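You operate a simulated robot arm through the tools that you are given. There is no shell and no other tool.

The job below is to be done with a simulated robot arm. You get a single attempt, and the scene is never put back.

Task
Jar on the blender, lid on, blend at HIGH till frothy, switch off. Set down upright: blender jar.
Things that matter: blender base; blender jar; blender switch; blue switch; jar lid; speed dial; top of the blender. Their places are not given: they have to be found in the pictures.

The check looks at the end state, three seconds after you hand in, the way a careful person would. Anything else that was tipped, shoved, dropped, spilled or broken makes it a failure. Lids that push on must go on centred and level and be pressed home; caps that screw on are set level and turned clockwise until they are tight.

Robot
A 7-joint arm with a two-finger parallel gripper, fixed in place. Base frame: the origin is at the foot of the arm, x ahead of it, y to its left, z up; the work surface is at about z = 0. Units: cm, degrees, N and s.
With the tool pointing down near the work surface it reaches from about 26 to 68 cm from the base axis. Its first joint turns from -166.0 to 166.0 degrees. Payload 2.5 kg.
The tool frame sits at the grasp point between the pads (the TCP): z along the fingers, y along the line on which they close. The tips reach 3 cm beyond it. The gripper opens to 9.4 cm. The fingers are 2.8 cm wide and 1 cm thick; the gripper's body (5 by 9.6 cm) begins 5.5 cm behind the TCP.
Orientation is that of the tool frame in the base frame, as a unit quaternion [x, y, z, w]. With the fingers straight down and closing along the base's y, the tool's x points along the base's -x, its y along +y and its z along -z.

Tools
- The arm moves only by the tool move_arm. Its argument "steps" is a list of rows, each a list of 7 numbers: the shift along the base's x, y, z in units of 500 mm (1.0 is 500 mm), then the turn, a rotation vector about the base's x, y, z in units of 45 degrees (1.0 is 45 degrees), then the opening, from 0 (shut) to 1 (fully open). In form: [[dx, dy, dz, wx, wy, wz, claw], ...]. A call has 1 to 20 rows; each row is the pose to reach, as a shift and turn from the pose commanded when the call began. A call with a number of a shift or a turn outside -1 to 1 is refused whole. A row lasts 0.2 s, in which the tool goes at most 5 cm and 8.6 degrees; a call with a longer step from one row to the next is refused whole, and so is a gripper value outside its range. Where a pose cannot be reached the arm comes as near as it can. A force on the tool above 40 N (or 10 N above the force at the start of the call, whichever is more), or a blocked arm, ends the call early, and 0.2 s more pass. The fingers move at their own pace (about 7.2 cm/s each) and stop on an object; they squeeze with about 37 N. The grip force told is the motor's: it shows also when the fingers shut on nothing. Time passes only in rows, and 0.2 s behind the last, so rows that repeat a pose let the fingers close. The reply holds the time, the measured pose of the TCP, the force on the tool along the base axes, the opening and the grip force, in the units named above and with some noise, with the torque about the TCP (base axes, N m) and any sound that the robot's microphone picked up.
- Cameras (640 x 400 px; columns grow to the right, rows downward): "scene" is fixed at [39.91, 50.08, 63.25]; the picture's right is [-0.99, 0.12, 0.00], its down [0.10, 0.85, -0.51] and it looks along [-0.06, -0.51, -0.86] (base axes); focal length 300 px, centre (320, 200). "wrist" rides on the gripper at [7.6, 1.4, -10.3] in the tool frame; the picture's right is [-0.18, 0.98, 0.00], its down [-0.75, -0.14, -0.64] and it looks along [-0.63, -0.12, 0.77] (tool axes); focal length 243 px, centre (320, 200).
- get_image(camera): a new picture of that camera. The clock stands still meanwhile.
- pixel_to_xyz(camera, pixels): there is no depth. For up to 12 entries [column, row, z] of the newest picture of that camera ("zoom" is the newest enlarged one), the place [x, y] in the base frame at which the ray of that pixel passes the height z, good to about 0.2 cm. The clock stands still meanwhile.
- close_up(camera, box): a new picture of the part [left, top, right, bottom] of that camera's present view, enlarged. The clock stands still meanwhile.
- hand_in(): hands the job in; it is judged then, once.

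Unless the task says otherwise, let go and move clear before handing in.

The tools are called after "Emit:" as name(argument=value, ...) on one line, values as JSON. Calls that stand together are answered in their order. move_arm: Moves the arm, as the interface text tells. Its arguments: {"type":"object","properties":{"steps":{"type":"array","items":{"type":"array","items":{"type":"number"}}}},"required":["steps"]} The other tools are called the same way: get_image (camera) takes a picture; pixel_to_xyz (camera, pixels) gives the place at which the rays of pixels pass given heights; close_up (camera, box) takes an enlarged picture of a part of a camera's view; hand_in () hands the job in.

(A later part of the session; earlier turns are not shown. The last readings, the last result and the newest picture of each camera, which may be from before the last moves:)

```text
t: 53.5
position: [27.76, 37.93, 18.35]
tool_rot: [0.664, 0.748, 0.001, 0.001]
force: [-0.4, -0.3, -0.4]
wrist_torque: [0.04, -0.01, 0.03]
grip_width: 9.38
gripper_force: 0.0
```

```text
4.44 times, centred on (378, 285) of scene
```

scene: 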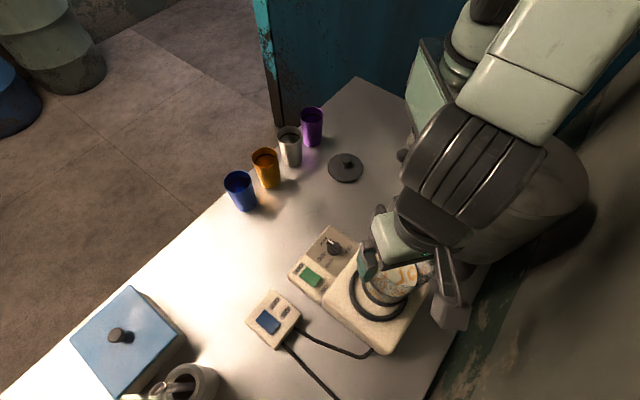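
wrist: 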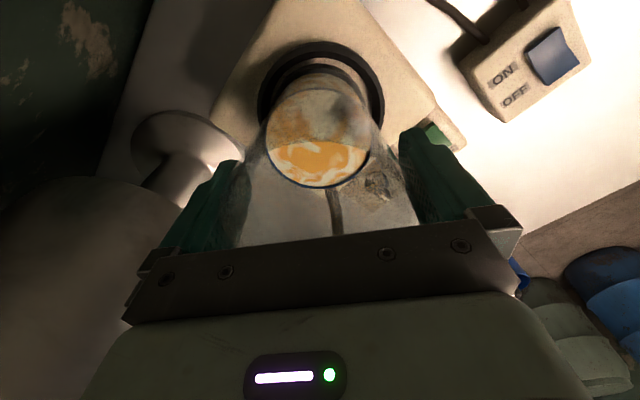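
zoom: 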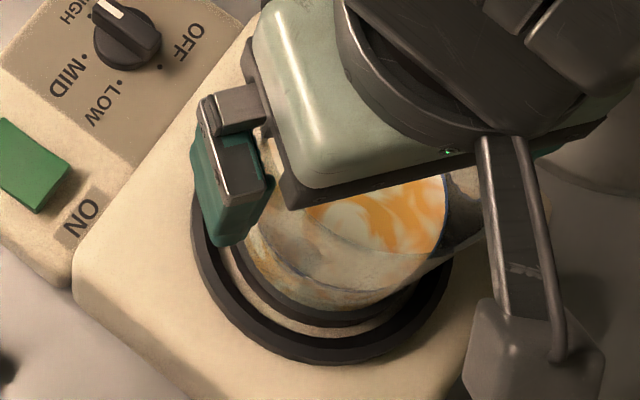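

The jar has been released; the gap on the near side looks a bit bigger, so I'll rise straight up and inspect how it sits.

Emit:
move_arm(steps=[[0, 0, 0.02, 0, 0, 0, 1], [0, 0, 0.06, 0, 0, 0, 1], [0, 0, 0.12, 0, 0, 0, 1], [0, 0, 0.2, 0, 0, 0, 1], [0, 0.05, 0.26, 0, 0, 0, 1], [0, 0.1, 0.3, 0, 0, 0, 1], [0, 0.1, 0.3, 0, 0, 0, 1]])

Emit:
get_image(camera="wrist")

Emit:
close_up(camera="wrist", box=[240, 10, 400, 170])

Emit:
get_image(camera="scene")

Emit:
close_up(camera="scene", box=[330, 240, 426, 330])

```text
t: 55.1
position: [27.6, 42.81, 33.25]
tool_rot: [0.664, 0.748, 0.001, 0.0]
force: [-0.1, 0.2, -0.3]
wrist_torque: [-0.01, -0.02, 0.01]
grip_width: 9.41
gripper_force: 0.1
```

```text
taken
```

wrist: 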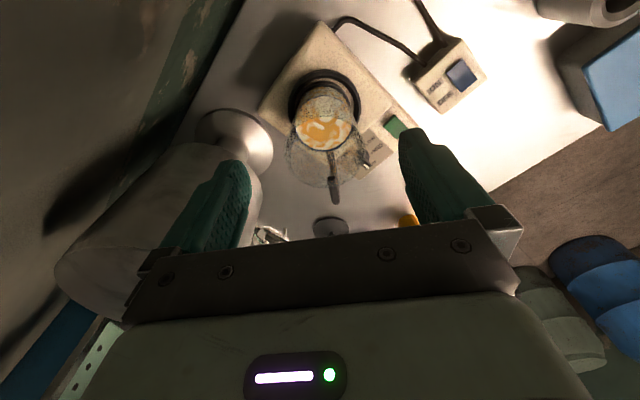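

```text
2.50 times, centred on (320, 90) of wrist
```

zoom: 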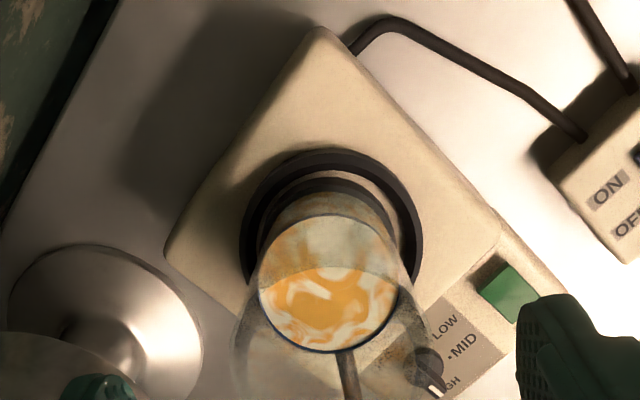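

```text
taken
```

scene: 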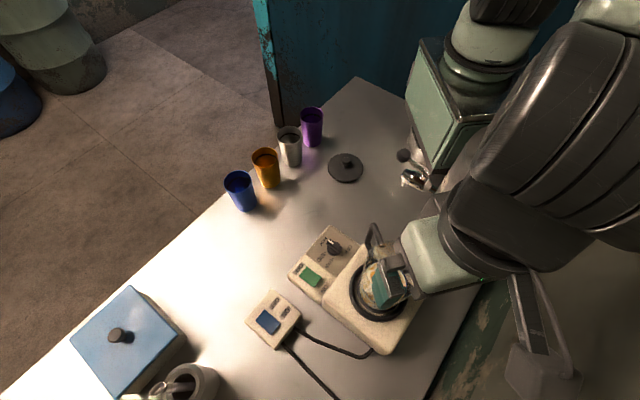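

```text
4.44 times, centred on (378, 285) of scene
```

zoom: 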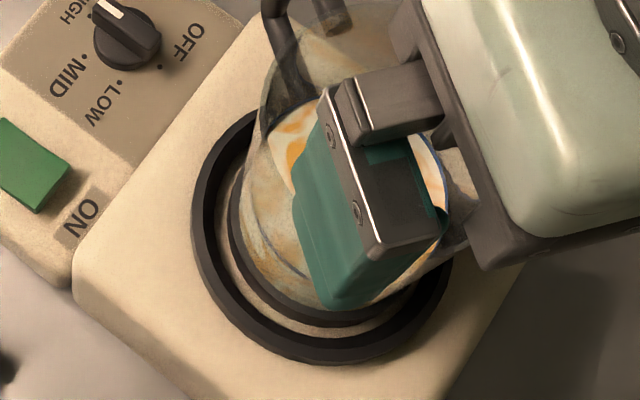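

The gripper still hides part of the jar. I'll move toward the lid side so the scene camera sees the jar clearly.

Emit:
move_arm(steps=[[0.02, -0.08, 0, 0, 0, 0, 1], [0.04, -0.17, 0, 0, 0, 0, 1], [0.06, -0.26, 0, 0, 0, 0, 1], [0.06, -0.35, 0, 0, 0, 0, 1], [0.06, -0.44, 0, 0, 0, 0, 1], [0.06, -0.53, 0, 0, 0, 0, 1], [0.06, -0.6, 0, 0, 0, 0, 1], [0.06, -0.6, 0, 0, 0, 0, 1]])

Emit:
get_image(camera="scene")

Emit:
close_up(camera="scene", box=[330, 220, 440, 330])

Emit:
get_image(camera="wrist")

```text
t: 56.9
position: [30.74, 12.94, 33.22]
tool_rot: [0.664, 0.748, 0.002, 0.0]
force: [-0.6, 0.6, -0.2]
wrist_torque: [-0.03, -0.01, -0.02]
grip_width: 9.43
gripper_force: 0.0
```

```text
taken
```

scene: 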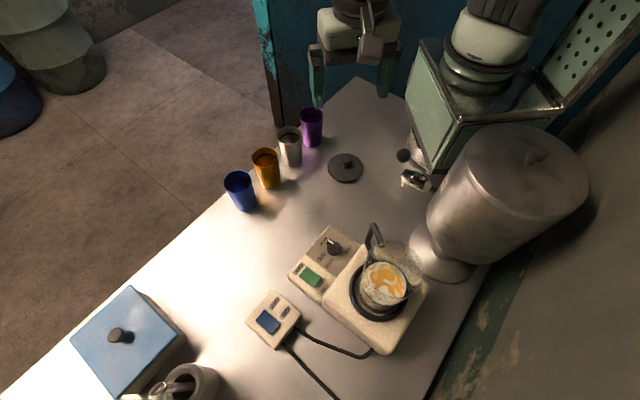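

```text
3.64 times, centred on (385, 275) of scene
```

zoom: 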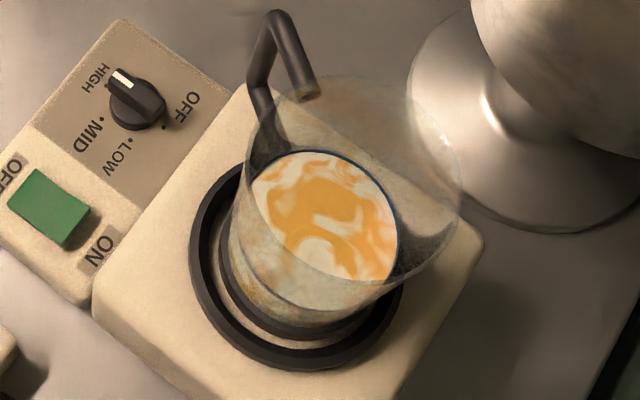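

```text
taken
```

wrist: 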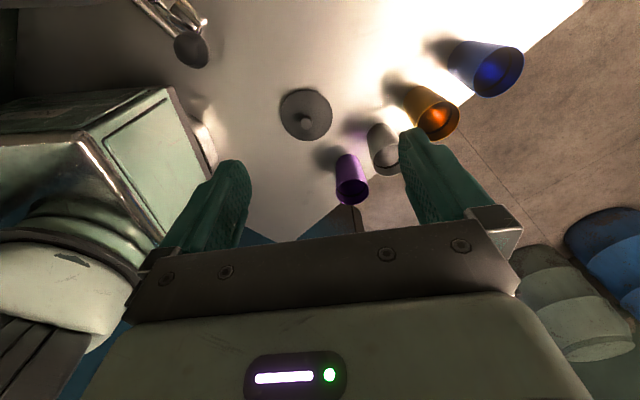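

The jar stands in the ring. I'll check its uprightness by comparing the rim's centre (z≈20.5) with the base's.

Emit:
pixel_to_xyz(camera="scene", pixels=[[365, 266, 20.5], [424, 275, 20.5], [391, 241.4, 20.5], [397, 298.3, 20.5], [357, 288, 8], [382.3, 313.4, 7.3], [382.3, 316, 7.3], [365, 266, 20.5], [424, 275, 20.5], [391, 241.4, 20.5], [397, 298.3, 20.5], [386, 274, 12]])

Emit:
close_up(camera="scene", box=[345, 265, 425, 325])

```text
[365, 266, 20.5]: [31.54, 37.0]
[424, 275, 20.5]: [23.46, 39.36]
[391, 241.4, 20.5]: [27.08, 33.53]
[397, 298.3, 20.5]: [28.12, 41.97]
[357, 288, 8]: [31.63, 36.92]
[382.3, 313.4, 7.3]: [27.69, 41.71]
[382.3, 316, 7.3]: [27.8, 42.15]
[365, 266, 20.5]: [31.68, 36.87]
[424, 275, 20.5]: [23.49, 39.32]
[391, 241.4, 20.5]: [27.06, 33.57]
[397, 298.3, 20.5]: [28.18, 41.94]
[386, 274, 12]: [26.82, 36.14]
```

```text
6.67 times, centred on (385, 295) of scene
```

zoom: 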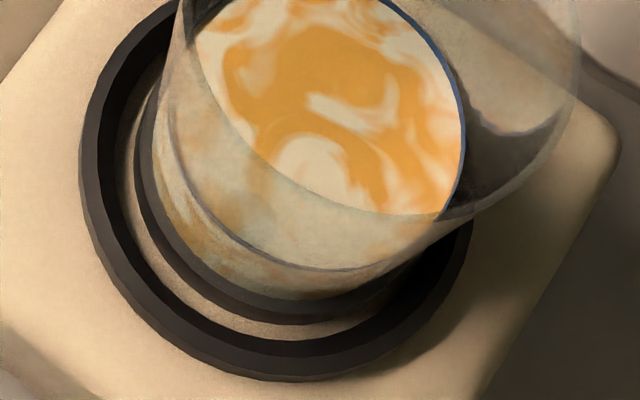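

The jar is upright: rim centre (27.6, 37.9) over base centre (27.7, 37.8), inside the ring. Next the lid near (27.5, 4); I'll check its place and the metal fitting near (415,180) for clearance.

Emit:
pixel_to_xyz(camera="scene", pixels=[[403, 155, 5], [403, 155, 10], [403, 155, 15], [402, 180, 5], [402, 180, 10], [411, 150, 10], [346, 168, 0.5], [347.5, 161, 2.5]])

Emit:
pixel_to_xyz(camera="wrist", pixels=[[305, 115, 0.5], [306, 121, 2.5], [191, 48, 5], [191, 48, 10], [191, 48, 15], [215, 170, 10]])

Emit:
close_up(camera="wrist", box=[250, 75, 362, 145])

Emit:
close_up(camera="scene", box=[310, 130, 450, 210])

```text
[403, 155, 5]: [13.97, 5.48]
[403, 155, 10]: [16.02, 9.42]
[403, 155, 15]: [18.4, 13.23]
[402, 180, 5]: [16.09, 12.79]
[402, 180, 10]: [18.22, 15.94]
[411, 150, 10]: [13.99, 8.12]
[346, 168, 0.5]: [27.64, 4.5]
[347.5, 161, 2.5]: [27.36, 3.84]
```

```text
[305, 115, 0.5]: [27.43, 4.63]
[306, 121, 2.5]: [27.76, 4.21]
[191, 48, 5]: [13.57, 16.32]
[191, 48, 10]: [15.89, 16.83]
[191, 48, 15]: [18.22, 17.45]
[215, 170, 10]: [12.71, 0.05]
```

```text
5.71 times, centred on (306, 110) of wrist
```

zoom: 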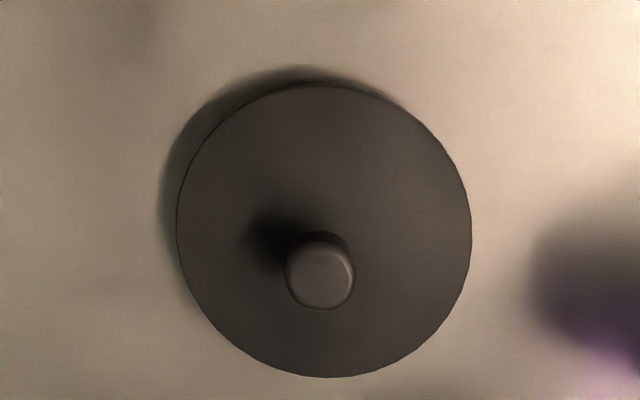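

```text
4.57 times, centred on (380, 170) of scene
```

zoom: 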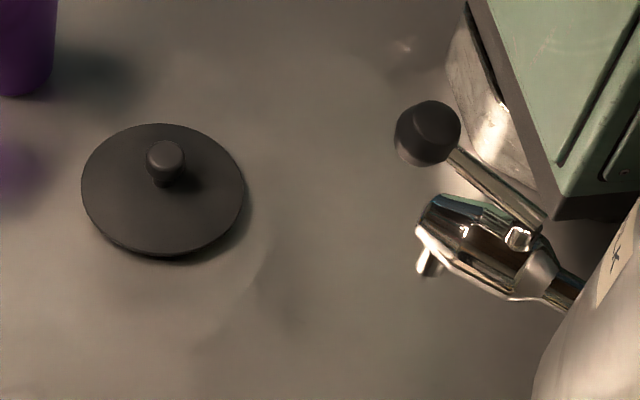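

The tap lever's ball is near (20.5, 17.5, 20), so I'll keep clear of it. The lid is about 9.2 cm wide at (27.6, 4.5) with a 2 cm knob; I'll hover above it to see the knob height.

Emit:
move_arm(steps=[[-0.01, -0.04, -0.05, 0, 0, 0, 1], [-0.03, -0.1, -0.12, 0, 0, 0, 0.8], [-0.05, -0.15, -0.2, 0, 0, 0, 0.6], [-0.063, -0.172, -0.28, 0, 0, 0, 0.5], [-0.063, -0.172, -0.36, 0, 0, 0, 0.45], [-0.063, -0.172, -0.384, 0, 0, 0, 0.45], [-0.063, -0.172, -0.384, 0, 0, 0, 0.45]])

Emit:
get_image(camera="wrist")

Emit:
close_up(camera="wrist", box=[240, 60, 400, 160])

Emit:
close_up(camera="scene", box=[300, 120, 396, 190])

```text
t: 58.5
position: [27.54, 4.28, 14.13]
tool_rot: [0.664, 0.748, 0.001, 0.001]
force: [0.3, 0.5, 0.4]
wrist_torque: [0.01, -0.01, 0.01]
grip_width: 4.23
gripper_force: 0.0
```

```text
taken
```

wrist: 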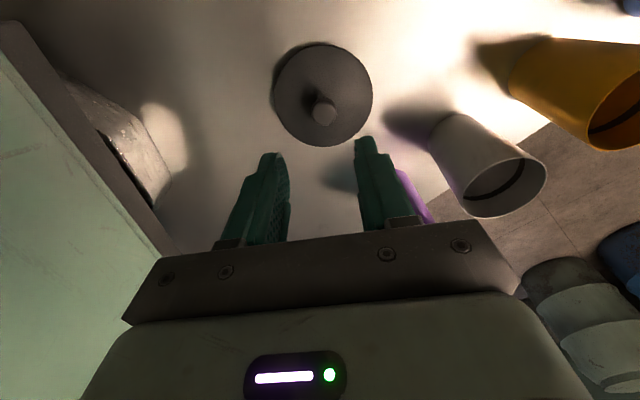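

```text
4.00 times, centred on (320, 110) of wrist
```

zoom: 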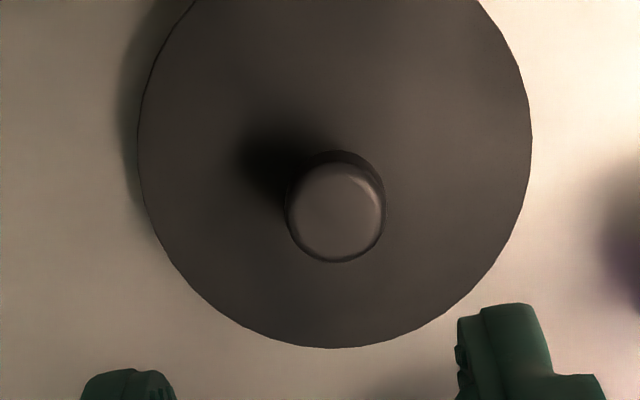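

```text
5.71 times, centred on (348, 155) of scene
```

zoom: 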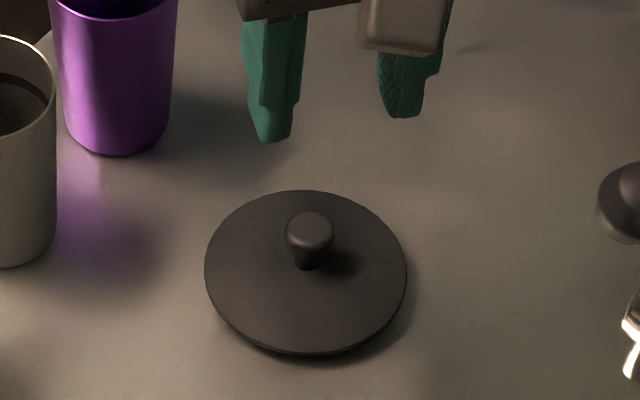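

I'll triangulate the knob top (wrist (323.8,113), scene (346.3,160.3)) and the disc.

Emit:
pixel_to_xyz(camera="wrist", pixels=[[323.8, 113, 2], [323.8, 113, 3], [323.8, 113, 4], [273.5, 94, 1], [373, 93, 1], [323.5, 43, 1], [323.5, 147, 1], [312, 110, 3], [336.5, 110, 3]])

Emit:
pixel_to_xyz(camera="scene", pixels=[[346.3, 160.3, 2], [346.3, 160.3, 3], [346.3, 160.3, 4], [328, 167, 1], [363.3, 168, 1], [345, 153.3, 1], [345.6, 181.8, 1]])

```text
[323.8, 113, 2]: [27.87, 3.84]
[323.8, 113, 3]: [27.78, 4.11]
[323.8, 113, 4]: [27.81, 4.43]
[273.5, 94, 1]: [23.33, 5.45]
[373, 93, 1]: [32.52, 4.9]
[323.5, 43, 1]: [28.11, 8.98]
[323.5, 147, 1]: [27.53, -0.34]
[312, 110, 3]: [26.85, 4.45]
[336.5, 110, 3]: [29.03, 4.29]
```

```text
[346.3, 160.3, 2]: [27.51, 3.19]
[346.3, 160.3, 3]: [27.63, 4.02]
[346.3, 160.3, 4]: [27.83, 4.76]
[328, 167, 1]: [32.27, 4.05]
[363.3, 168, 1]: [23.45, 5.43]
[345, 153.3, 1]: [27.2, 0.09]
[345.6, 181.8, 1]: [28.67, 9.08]
```

The knob's top is at about z=3.2 at (27.8, 4.25), on the disc's centre. I'll lower so the tips flank the knob at z≈1.7.

Emit:
move_arm(steps=[[0.005, 0, -0.06, 0, 0, 0, 0.45], [0.005, 0, -0.12, 0, 0, 0, 0.45], [0.005, 0, -0.16, 0, 0, 0, 0.45], [0.005, 0, -0.188, 0, 0, 0, 0.45], [0.005, 0, -0.188, 0, 0, 0, 0.45]])

Emit:
get_image(camera="wrist")

Emit:
close_up(camera="wrist", box=[240, 90, 400, 190])

Emit:
close_up(camera="scene", box=[300, 120, 396, 190])

```text
t: 59.7
position: [28.03, 4.49, 4.69]
tool_rot: [0.664, 0.748, 0.0, 0.001]
force: [0.6, 0.0, 0.0]
wrist_torque: [-0.01, 0.02, 0.02]
grip_width: 4.24
gripper_force: 0.1
```

```text
taken
```

wrist: 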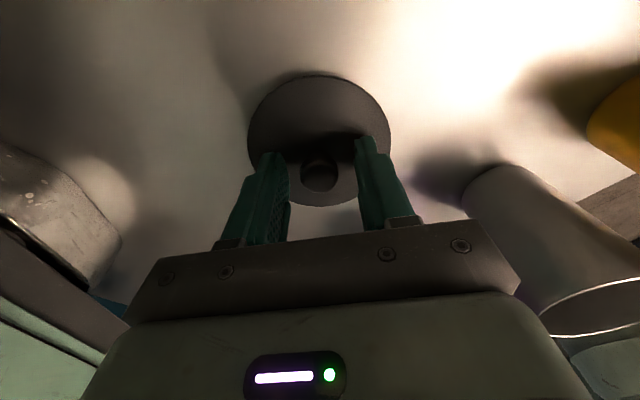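

```text
4.00 times, centred on (320, 140) of wrist
```

zoom: 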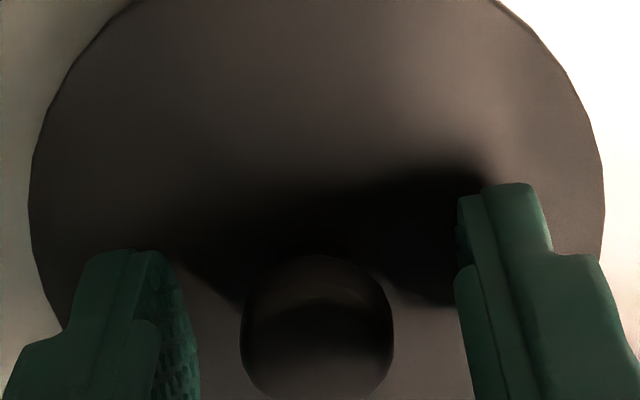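

```text
5.71 times, centred on (348, 155) of scene
```

zoom: 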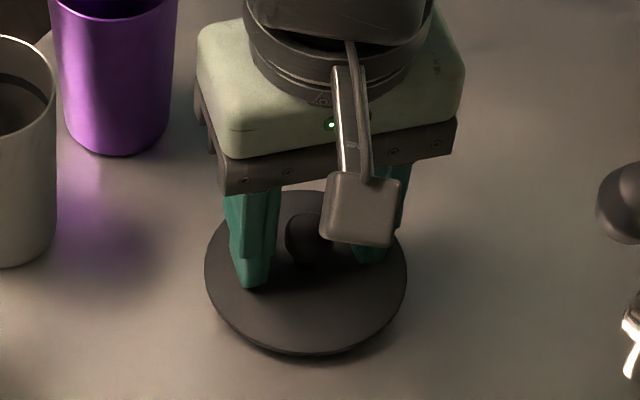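

The knob lies between the tips and in line with the grasp point. I'll close on it.

Emit:
move_arm(steps=[[-0.001, -0.001, 0, 0, 0, 0, 0.35], [-0.001, -0.001, 0, 0, 0, 0, 0.28], [-0.001, -0.001, 0, 0, 0, 0, 0.22], [-0.001, -0.001, 0, 0, 0, 0, 0.1], [-0.001, -0.001, 0, 0, 0, 0, 0], [-0.001, -0.001, 0, 0, 0, 0, 0]])

Emit:
close_up(camera="wrist", box=[240, 90, 400, 190])

```text
t: 61.1
position: [27.95, 4.3, 4.74]
tool_rot: [0.664, 0.747, 0.001, 0.001]
force: [-0.7, 1.3, 1.2]
wrist_torque: [0.03, 0.0, 0.02]
grip_width: 1.99
gripper_force: 37.0
```

```text
4.00 times, centred on (320, 140) of wrist
```

zoom: 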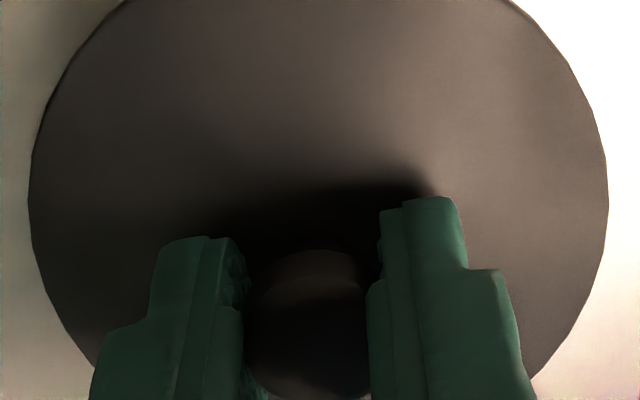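

The knob is gripped (1.99 cm). I'll lift straight up and check that the lid comes level.

Emit:
move_arm(steps=[[0, 0, 0.01, 0, 0, 0, 0], [0, 0, 0.03, 0, 0, 0, 0], [0, 0, 0.06, 0, 0, 0, 0], [0, 0, 0.1, 0, 0, 0, 0], [0, 0, 0.14, 0, 0, 0, 0], [0, 0, 0.16, 0, 0, 0, 0], [0, 0, 0.16, 0, 0, 0, 0]])

Emit:
get_image(camera="wrist")

Emit:
close_up(camera="scene", box=[300, 90, 396, 190])

```text
t: 62.7
position: [28.13, 4.22, 12.83]
tool_rot: [0.664, 0.748, 0.0, 0.001]
force: [0.1, 0.0, -0.2]
wrist_torque: [-0.05, 0.01, 0.01]
grip_width: 2.01
gripper_force: 37.3
```

```text
taken
```

wrist: 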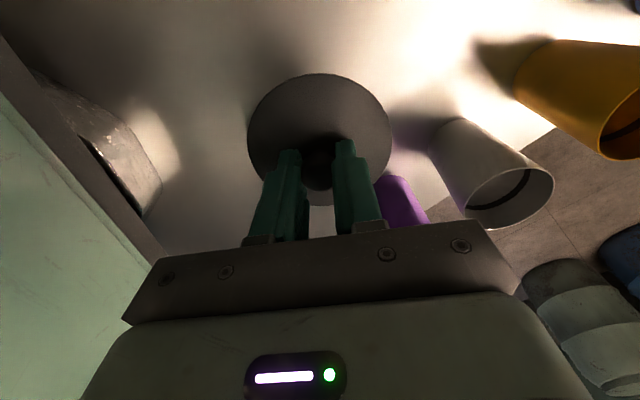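

```text
4.00 times, centred on (348, 140) of scene
```

zoom: 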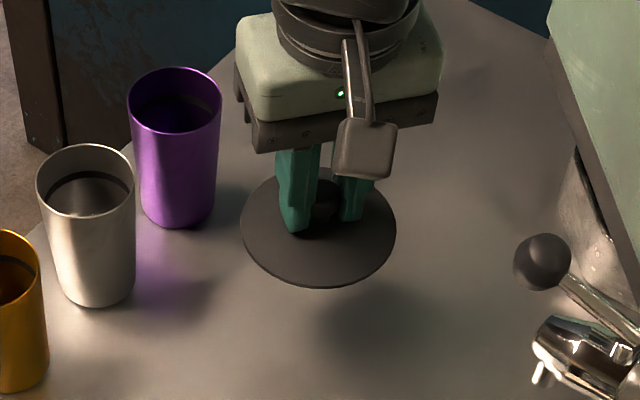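

The lid came up level with the same wrist view. I'll measure the lid's centre relative to the tool, then carry it.

Emit:
pixel_to_xyz(camera="wrist", pixels=[[248, 137, 9.2], [391.5, 137, 9.2], [320, 73, 9.2], [318, 207, 9.2], [248, 137, 9.2], [391.5, 137, 9.2], [320, 73, 9.2], [318, 207, 9.2]])

Emit:
close_up(camera="wrist", box=[230, 60, 410, 220])

```text
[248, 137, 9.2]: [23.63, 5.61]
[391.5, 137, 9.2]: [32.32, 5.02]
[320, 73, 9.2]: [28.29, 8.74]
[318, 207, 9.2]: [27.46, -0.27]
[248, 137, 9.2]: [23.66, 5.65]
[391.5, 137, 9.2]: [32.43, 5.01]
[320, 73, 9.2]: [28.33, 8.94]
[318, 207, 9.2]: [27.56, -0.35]
```

```text
2.50 times, centred on (320, 140) of wrist
```

zoom: 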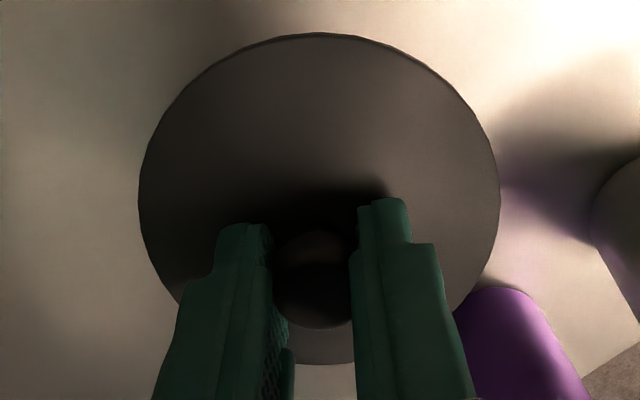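

The lid's centre coincides with the tool point within 0.1 cm. I'll raise to z≈31 and carry it over the jar.

Emit:
move_arm(steps=[[0, 0, 0.03, 0, 0, 0, 0], [0, 0, 0.08, 0, 0, 0, 0], [0, 0, 0.15, 0, 0, 0, 0], [0, 0, 0.22, 0, 0, 0, 0], [0.01, 0.02, 0.29, 0, 0, 0, 0], [0.03, 0.06, 0.34, 0, 0, 0, 0], [0.04, 0.11, 0.365, 0, 0, 0, 0], [0.05, 0.17, 0.365, 0, 0, 0, 0], [0.05, 0.24, 0.365, 0, 0, 0, 0], [0.05, 0.31, 0.365, 0, 0, 0, 0], [0.05, 0.38, 0.365, 0, 0, 0, 0], [0.04, 0.45, 0.365, 0, 0, 0, 0], [0.025, 0.52, 0.365, 0, 0, 0, 0], [0.01, 0.58, 0.365, 0, 0, 0, 0], [0, 0.63, 0.365, 0, 0, 0, 0], [-0.005, 0.66, 0.365, 0, 0, 0, 0], [-0.008, 0.672, 0.365, 0, 0, 0, 0], [-0.008, 0.672, 0.365, 0, 0, 0, 0]])

Emit:
get_image(camera="wrist")

Emit:
get_image(camera="scene")

Emit:
close_up(camera="scene", box=[330, 200, 458, 320])

```text
t: 66.5
position: [27.4, 37.9, 30.98]
tool_rot: [0.664, 0.748, 0.001, 0.001]
force: [0.1, -0.6, -0.4]
wrist_torque: [0.0, 0.02, 0.0]
grip_width: 2.0
gripper_force: 36.8
```

```text
taken
```

wrist: 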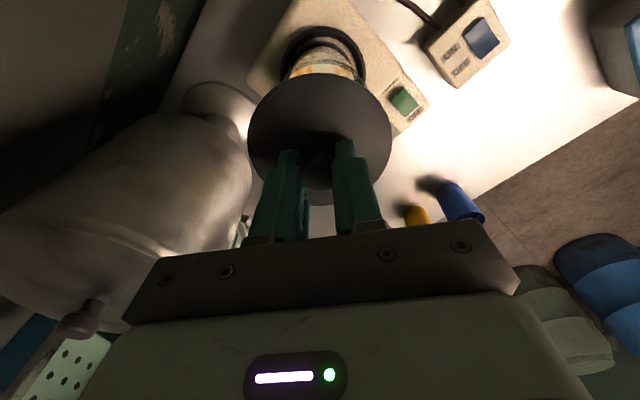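

```text
taken
```

scene: 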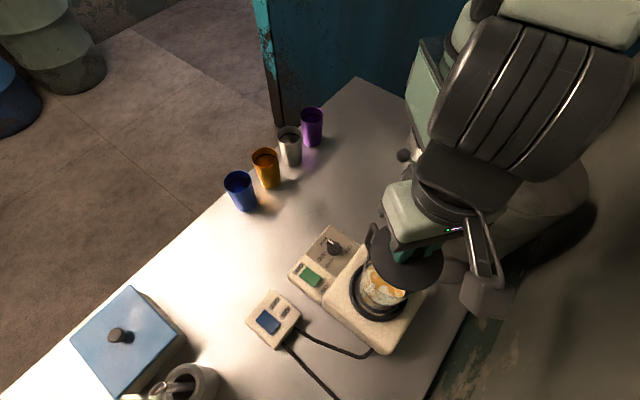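

```text
3.33 times, centred on (394, 260) of scene
```

zoom: 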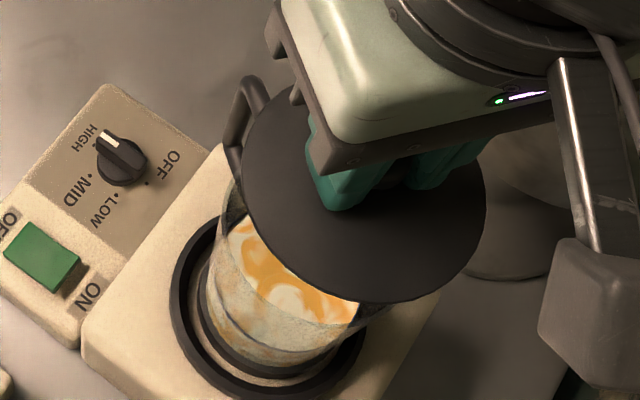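

The lid hangs about 6 cm above the rim. I'll lower to about 1.3 cm above it and compare the lid and rim outlines.

Emit:
move_arm(steps=[[0.001, 0, -0.02, 0, 0, 0, 0], [0.002, 0, -0.05, 0, 0, 0, 0], [0.002, 0, -0.075, 0, 0, 0, 0], [0.002, 0, -0.09, 0, 0, 0, 0], [0.002, 0, -0.09, 0, 0, 0, 0]])

Emit:
get_image(camera="wrist")

Emit:
close_up(camera="wrist", box=[230, 20, 410, 140])

Emit:
close_up(camera="scene", box=[340, 220, 452, 320])

```text
t: 67.7
position: [27.77, 37.86, 26.55]
tool_rot: [0.664, 0.748, 0.001, 0.0]
force: [-0.6, -0.6, -0.7]
wrist_torque: [-0.01, 0.03, -0.01]
grip_width: 1.99
gripper_force: 36.8
```

```text
taken
```

wrist: 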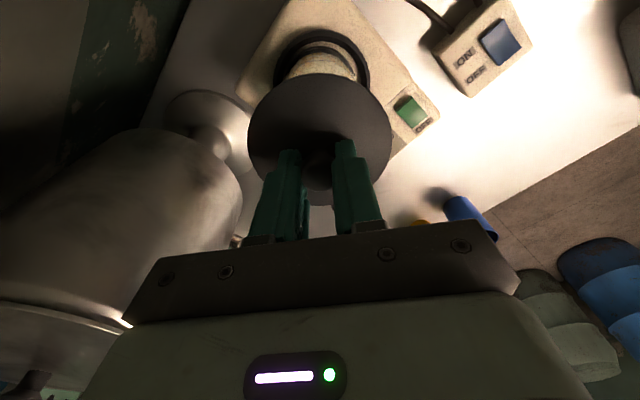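

```text
3.33 times, centred on (320, 80) of wrist
```

zoom: 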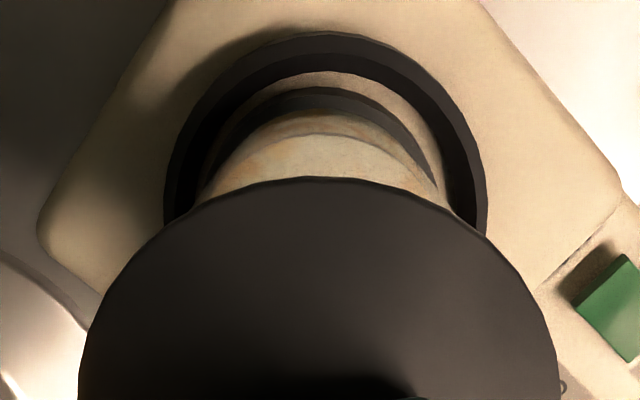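

```text
4.00 times, centred on (396, 270) of scene
```

zoom: 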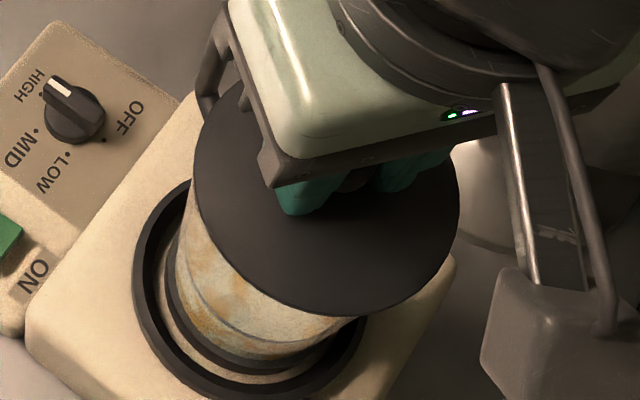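

I'll compare the lid's near edge (row 73.4) with the jar base's near edge (row 46) in this same wrist picture to check the y alignment.

Emit:
pixel_to_xyz(camera="wrist", pixels=[[320.7, 46.1, 7.1], [320.7, 46.1, 7.1], [320.7, 46.1, 7.1], [319.7, 73.4, 22.9], [319.7, 73.4, 22.9], [319.7, 73.4, 22.9], [321.7, 29.6, 8.0], [321.7, 29.6, 8.0], [247.4, 137, 22.9], [391.9, 137, 22.9], [285.5, 69.5, 7.4], [356, 74, 7.4]])

Emit:
pixel_to_xyz(camera="scene", pixels=[[365, 266, 20.1], [424, 275, 20.1], [391, 241.4, 20.1], [397, 298.3, 20.1], [364, 258, 22.9], [431.2, 276, 22.9], [401, 300, 22.9]])

```text
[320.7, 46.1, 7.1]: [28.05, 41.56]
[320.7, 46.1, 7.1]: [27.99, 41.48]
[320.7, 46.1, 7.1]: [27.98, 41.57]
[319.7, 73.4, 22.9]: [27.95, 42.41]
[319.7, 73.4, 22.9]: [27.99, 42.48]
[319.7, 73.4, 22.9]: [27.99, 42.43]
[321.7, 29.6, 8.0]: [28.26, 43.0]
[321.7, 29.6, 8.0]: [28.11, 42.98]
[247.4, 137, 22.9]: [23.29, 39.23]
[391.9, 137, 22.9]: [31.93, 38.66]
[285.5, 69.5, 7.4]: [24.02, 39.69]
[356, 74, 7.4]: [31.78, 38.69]
```

```text
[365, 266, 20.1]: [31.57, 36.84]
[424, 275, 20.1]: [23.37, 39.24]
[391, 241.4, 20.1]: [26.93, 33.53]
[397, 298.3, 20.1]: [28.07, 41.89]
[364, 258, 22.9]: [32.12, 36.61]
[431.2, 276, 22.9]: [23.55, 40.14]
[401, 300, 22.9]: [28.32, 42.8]
```

The wrist view suggests the jar is about 0.25 cm further toward -y than the lid. I'll fit the lid's outline in the scene camera too, for a same-camera comparison with the rim.

Emit:
close_up(camera="scene", box=[350, 225, 446, 310])

Emit:
pixel_to_xyz(camera="scene", pixels=[[364, 257.5, 22.7], [431.25, 273.75, 22.7], [398.5, 300, 22.7], [373.5, 287.5, 22.7], [423.5, 291.25, 22.7], [428.5, 260, 22.7], [364, 257.5, 22.7], [431.25, 273.75, 22.7], [398.5, 300, 22.7], [373.5, 287.5, 22.7], [423.5, 291.25, 22.7], [428.5, 260, 22.7]])

```text
4.71 times, centred on (398, 268) of scene
```

zoom: 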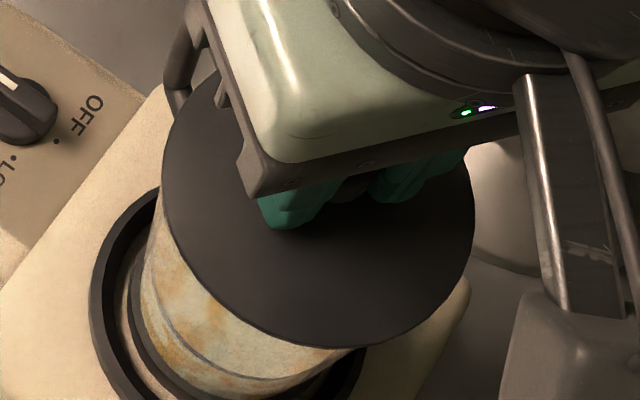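

```text
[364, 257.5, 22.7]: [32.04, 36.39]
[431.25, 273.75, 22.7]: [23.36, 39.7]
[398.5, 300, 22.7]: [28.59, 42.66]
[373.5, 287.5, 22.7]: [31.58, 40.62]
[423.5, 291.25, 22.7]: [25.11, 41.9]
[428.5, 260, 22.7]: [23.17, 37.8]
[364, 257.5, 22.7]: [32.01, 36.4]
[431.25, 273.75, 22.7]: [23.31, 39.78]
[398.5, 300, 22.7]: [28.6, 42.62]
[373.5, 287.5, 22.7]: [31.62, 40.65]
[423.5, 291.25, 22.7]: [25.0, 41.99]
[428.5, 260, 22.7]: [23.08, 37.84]
```

The scene fit puts the lid centre at (27.63, 38.08) versus the rim at (27.48, 37.85) in the same camera, so I'll shift about (-0.05, -0.24) cm and lower until contact.

Emit:
move_arm(steps=[[-0.001, -0.003, -0.008, 0, 0, 0, 0], [-0.001, -0.005, -0.016, 0, 0, 0, 0], [-0.001, -0.005, -0.022, 0, 0, 0, 0], [-0.001, -0.005, -0.026, 0, 0, 0, 0], [-0.001, -0.005, -0.026, 0, 0, 0, 0]])

Emit:
move_arm(steps=[[0, 0, -0.003, 0, 0, 0, 0], [0, 0, -0.006, 0, 0, 0, 0], [0, 0, -0.006, 0, 0, 0, 0]])

Emit:
close_up(camera="scene", box=[350, 225, 446, 310])

```text
t: 68.9
position: [27.52, 37.72, 25.15]
tool_rot: [0.664, 0.748, 0.001, 0.001]
force: [0.1, -0.6, -1.0]
wrist_torque: [0.0, 0.04, 0.0]
grip_width: 2.0
gripper_force: 37.0
```

```text
t: 69.7
position: [27.71, 37.71, 24.86]
tool_rot: [0.664, 0.748, 0.003, 0.0]
force: [4.4, 1.0, 16.1]
wrist_torque: [-0.08, -0.1, -0.05]
grip_width: 1.99
gripper_force: 37.1
```

```text
4.71 times, centred on (398, 268) of scene
```

zoom: 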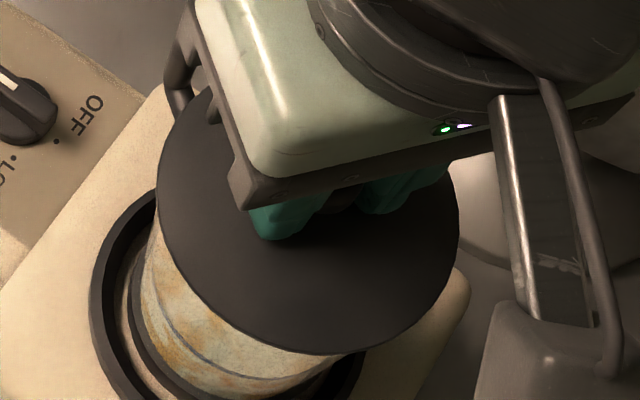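

Contact at TCP z=24.86 with 16 N and almost no torque, so the lid is meeting the rim evenly. I'll press down in small steps and see whether it goes home.

Emit:
move_arm(steps=[[0, 0, -0.003, 0, 0, 0, 0], [0, 0, -0.005, 0, 0, 0, 0], [0, 0, -0.005, 0, 0, 0, 0]])

Emit:
close_up(camera="wrist", box=[230, 20, 410, 140])

```text
t: 70.2
position: [27.8, 37.65, 24.93]
tool_rot: [0.665, 0.747, 0.002, 0.001]
force: [-0.2, -0.5, 3.1]
wrist_torque: [-0.04, 0.04, -0.04]
grip_width: 1.98
gripper_force: 36.9
stopped in row 2: the force on the tool passed its limit at 43 N (the readings are from after the stop); the commanded pose is now the measured one
```

```text
3.33 times, centred on (320, 80) of wrist
```

zoom: 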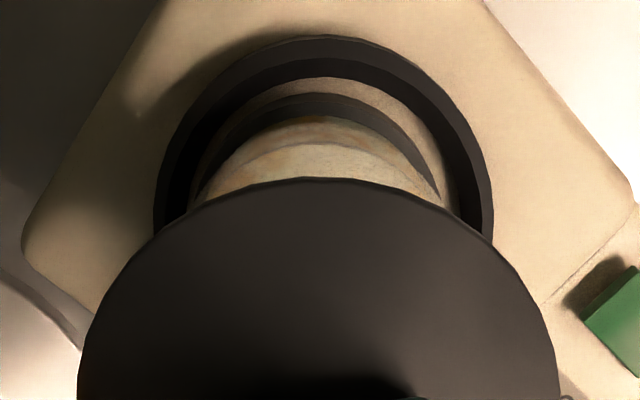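

It stopped at 43 N without moving, so I need to see whether the lid is home or a plug is sitting on the rim. I'll enlarge the lid edge in the scene view.

Emit:
close_up(camera="scene", box=[365, 265, 429, 305])

Emit:
close_up(camera="scene", box=[345, 240, 409, 280])

```text
10.00 times, centred on (397, 285) of scene
```

zoom: 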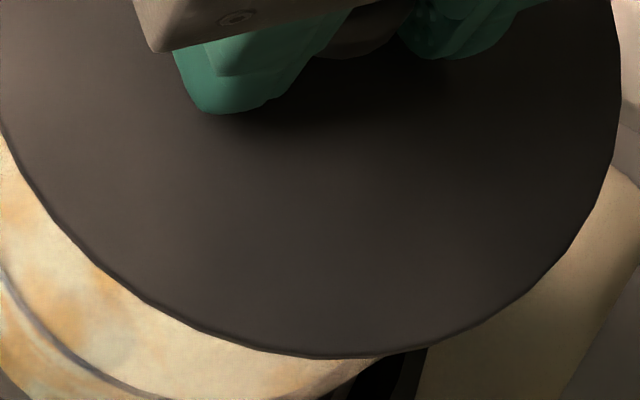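

```text
10.00 times, centred on (377, 260) of scene
```

zoom: 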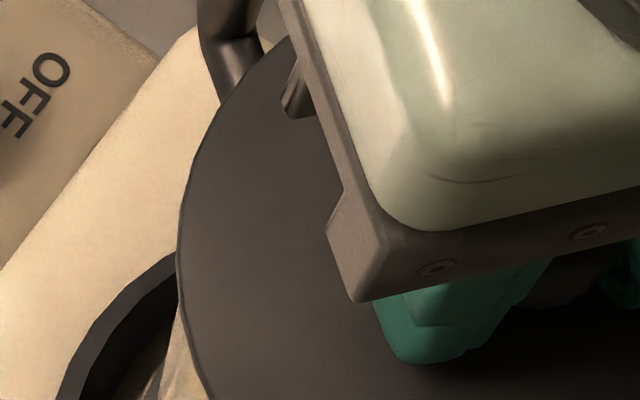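

Force and torque put the contact centre within about 1 cm of the axis, so the lid rests evenly on the rim. I'll open the fingers gently, rise, and inspect the lid's fit from the side.

Emit:
move_arm(steps=[[0, 0, 0, 0, 0, 0, 0.24], [0, 0, 0, 0, 0, 0, 0.3], [0, 0, 0, 0, 0, 0, 0.4], [0, 0, 0, 0, 0, 0, 0.45], [0, 0, 0.02, 0, 0, 0, 0.45], [0, 0, 0.06, 0, 0, 0, 0.45], [0, 0, 0.12, 0, 0, 0, 0.45], [0, 0, 0.16, 0, 0, 0, 0.45]])

Emit:
get_image(camera="wrist")

Emit:
close_up(camera="wrist", box=[230, 20, 410, 180])

Emit:
close_up(camera="scene", box=[340, 220, 452, 320])

```text
t: 72.0
position: [27.77, 37.58, 32.91]
tool_rot: [0.663, 0.749, 0.002, 0.001]
force: [0.4, 0.9, 0.1]
wrist_torque: [0.01, -0.01, -0.02]
grip_width: 4.23
gripper_force: 0.1
```

```text
taken
```

wrist: 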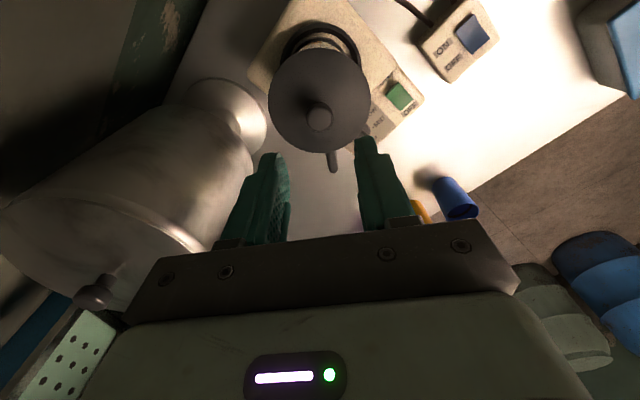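

```text
2.50 times, centred on (320, 100) of wrist
```

zoom: 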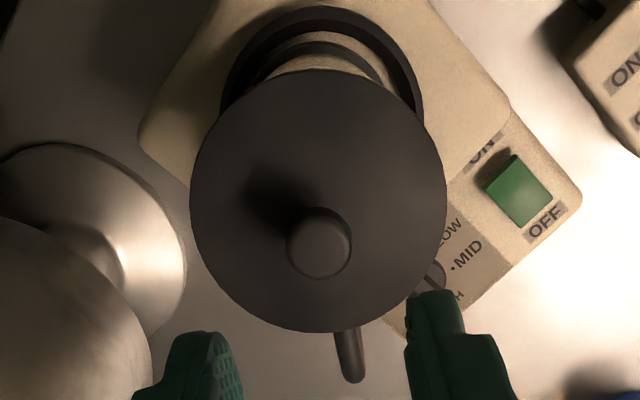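

```text
4.00 times, centred on (396, 270) of scene
```

zoom: 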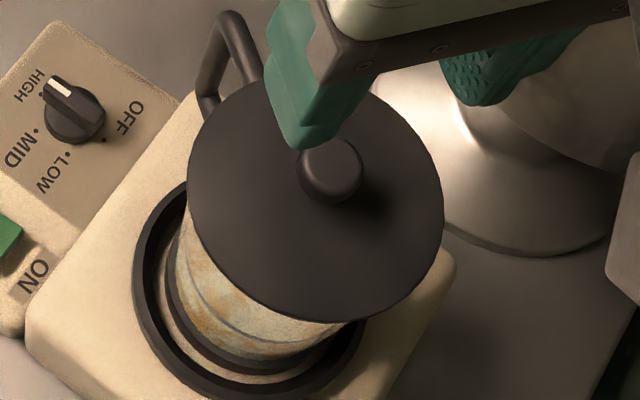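

The lid stands on the jar, but I want proof that it is seated. I'll turn the wrist to look toward +y and view the lid edge from a low angle on the near side.

Emit:
move_arm(steps=[[0.01, -0.05, 0.02, 0, 0, 0.16, 0.6], [0.03, -0.12, 0.02, 0, 0, 0.33, 0.8], [0.05, -0.19, 0.02, 0, 0, 0.5, 1], [0.07, -0.26, 0.02, 0, 0, 0.67, 1], [0.085, -0.32, 0.02, 0, 0, 0.84, 1], [0.085, -0.36, 0.02, 0, 0, 1, 1]])

Emit:
move_arm(steps=[[0, 0, 0, 0, 0, 0.16, 1], [0, 0, 0, 0, 0, 0.33, 1], [0, 0, 0, 0, 0, 0.5, 1], [0, 0, 0, 0, 0, 0.67, 1], [0, 0, 0, 0, 0, 0.84, 1], [0, 0, 0, 0, 0, 1, 1]])

Emit:
move_arm(steps=[[0, 0, 0, 0, 0, 0.16, 1], [0, 0, 0, 0, 0, 0.33, 1], [0, 0, 0, 0, 0, 0.5, 1], [0, 0, 0, 0, 0, 0.67, 1], [0, 0, 0, 0, 0, 0.84, 1], [0, 0, 0, 0, 0, 1, 1]])

Emit:
move_arm(steps=[[0, 0, 0, 0, 0, 0.16, 1], [0, 0, 0, 0, 0, 0.33, 1], [0, 0, 0, 0, 0, 0.5, 1], [0, 0, 0, 0, 0, 0.67, 1], [0, 0, 0, 0, 0, 0.84, 1], [0, 0, 0, 0, 0, 1, 1]])

Emit:
get_image(camera="wrist")

Emit:
get_image(camera="scene")

```text
t: 73.5
position: [31.81, 19.55, 33.89]
tool_rot: [0.325, 0.946, 0.003, -0.001]
force: [0.7, -0.8, 0.0]
wrist_torque: [-0.01, 0.0, 0.01]
grip_width: 9.4
gripper_force: 0.1
```

```text
t: 74.8
position: [32.02, 19.73, 33.85]
tool_rot: [-0.06, 0.998, 0.002, -0.002]
force: [0.0, -0.6, 0.8]
wrist_torque: [-0.02, 0.02, 0.0]
grip_width: 9.4
gripper_force: 0.0
```

```text
t: 76.2
position: [31.88, 19.73, 33.88]
tool_rot: [-0.437, 0.899, 0.001, -0.003]
force: [0.5, -0.3, -0.2]
wrist_torque: [-0.02, 0.0, 0.02]
grip_width: 9.35
gripper_force: 0.1
```

```text
t: 77.7
position: [32.04, 19.75, 33.85]
tool_rot: [0.748, -0.663, -0.001, 0.003]
force: [-0.2, 0.8, -0.1]
wrist_torque: [0.01, 0.0, 0.0]
grip_width: 9.42
gripper_force: 0.0
```

```text
taken
```

wrist: 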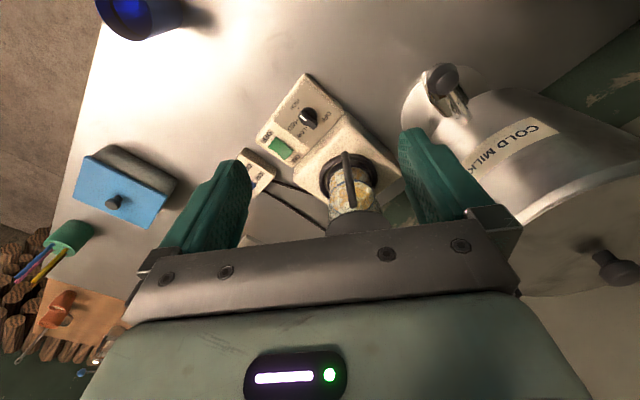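

```text
taken
```

scene: 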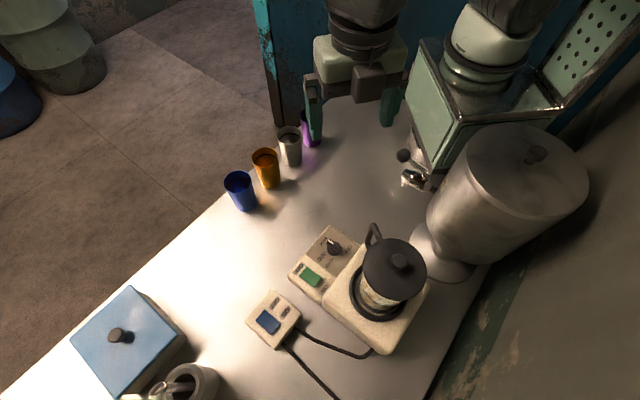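

The wrist camera now faces the blender from -y; the jar and lid appear at about (352,205). I'll tilt 30° and come lower for a side view of the lid's edge.

Emit:
move_arm(steps=[[-0.005, 0.01, -0.04, 0.167, 0, 0, 1], [-0.01, 0.02, -0.08, 0.333, 0, 0, 1], [-0.02, 0.03, -0.13, 0.5, 0, 0, 1], [-0.03, 0.045, -0.177, 0.667, 0, 0, 1], [-0.03, 0.045, -0.177, 0.667, 0, 0, 1]])

Emit:
get_image(camera="wrist")

Emit:
close_up(camera="wrist", box=[280, 100, 420, 230])

```text
t: 78.8
position: [30.38, 22.23, 24.84]
tool_rot: [0.722, -0.642, -0.172, -0.192]
force: [-0.9, 0.8, -0.6]
wrist_torque: [-0.03, 0.01, 0.01]
grip_width: 9.39
gripper_force: 0.0
```

```text
taken
```

wrist: 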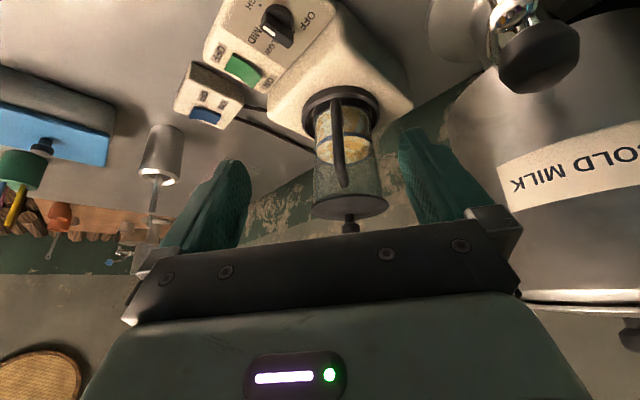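

```text
3.08 times, centred on (350, 165) of wrist
```

zoom: 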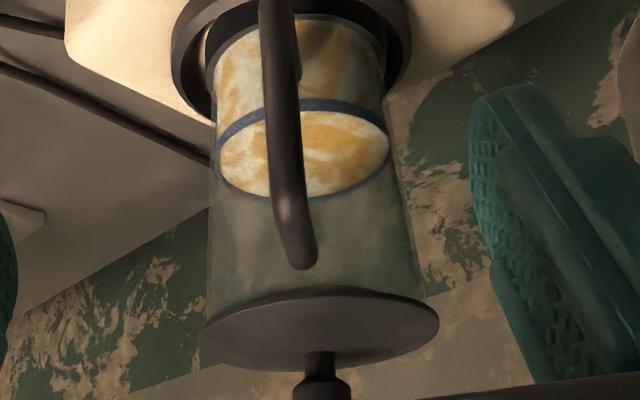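

A clear side view (upside down): the lid disc lies across the jar rim. I'll enlarge the rim-lid seam.

Emit:
close_up(camera="wrist", box=[305, 180, 401, 230])

Emit:
close_up(camera="wrist", box=[306, 186, 354, 216])

Emit:
close_up(camera="wrist", box=[352, 186, 400, 216])

```text
6.67 times, centred on (353, 205) of wrist
```

zoom: 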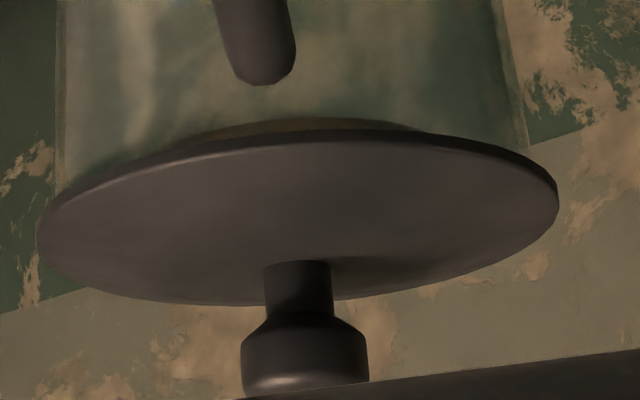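

```text
13.33 times, centred on (330, 201) of wrist
```

zoom: 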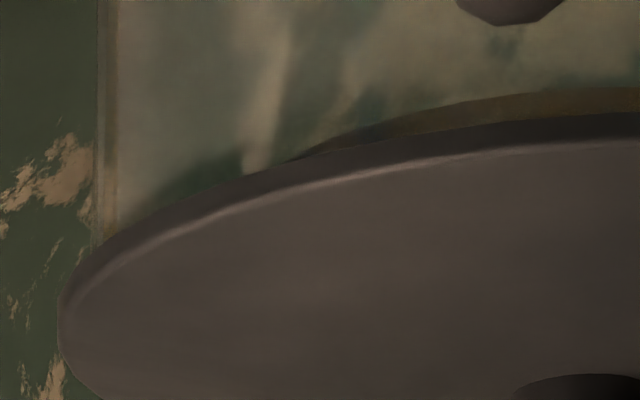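

```text
13.33 times, centred on (376, 201) of wrist
```

zoom: 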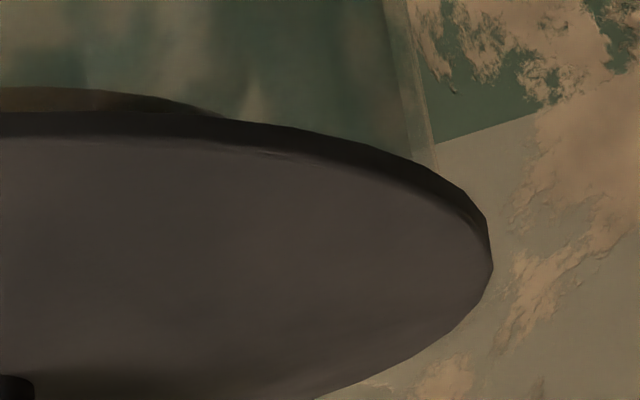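

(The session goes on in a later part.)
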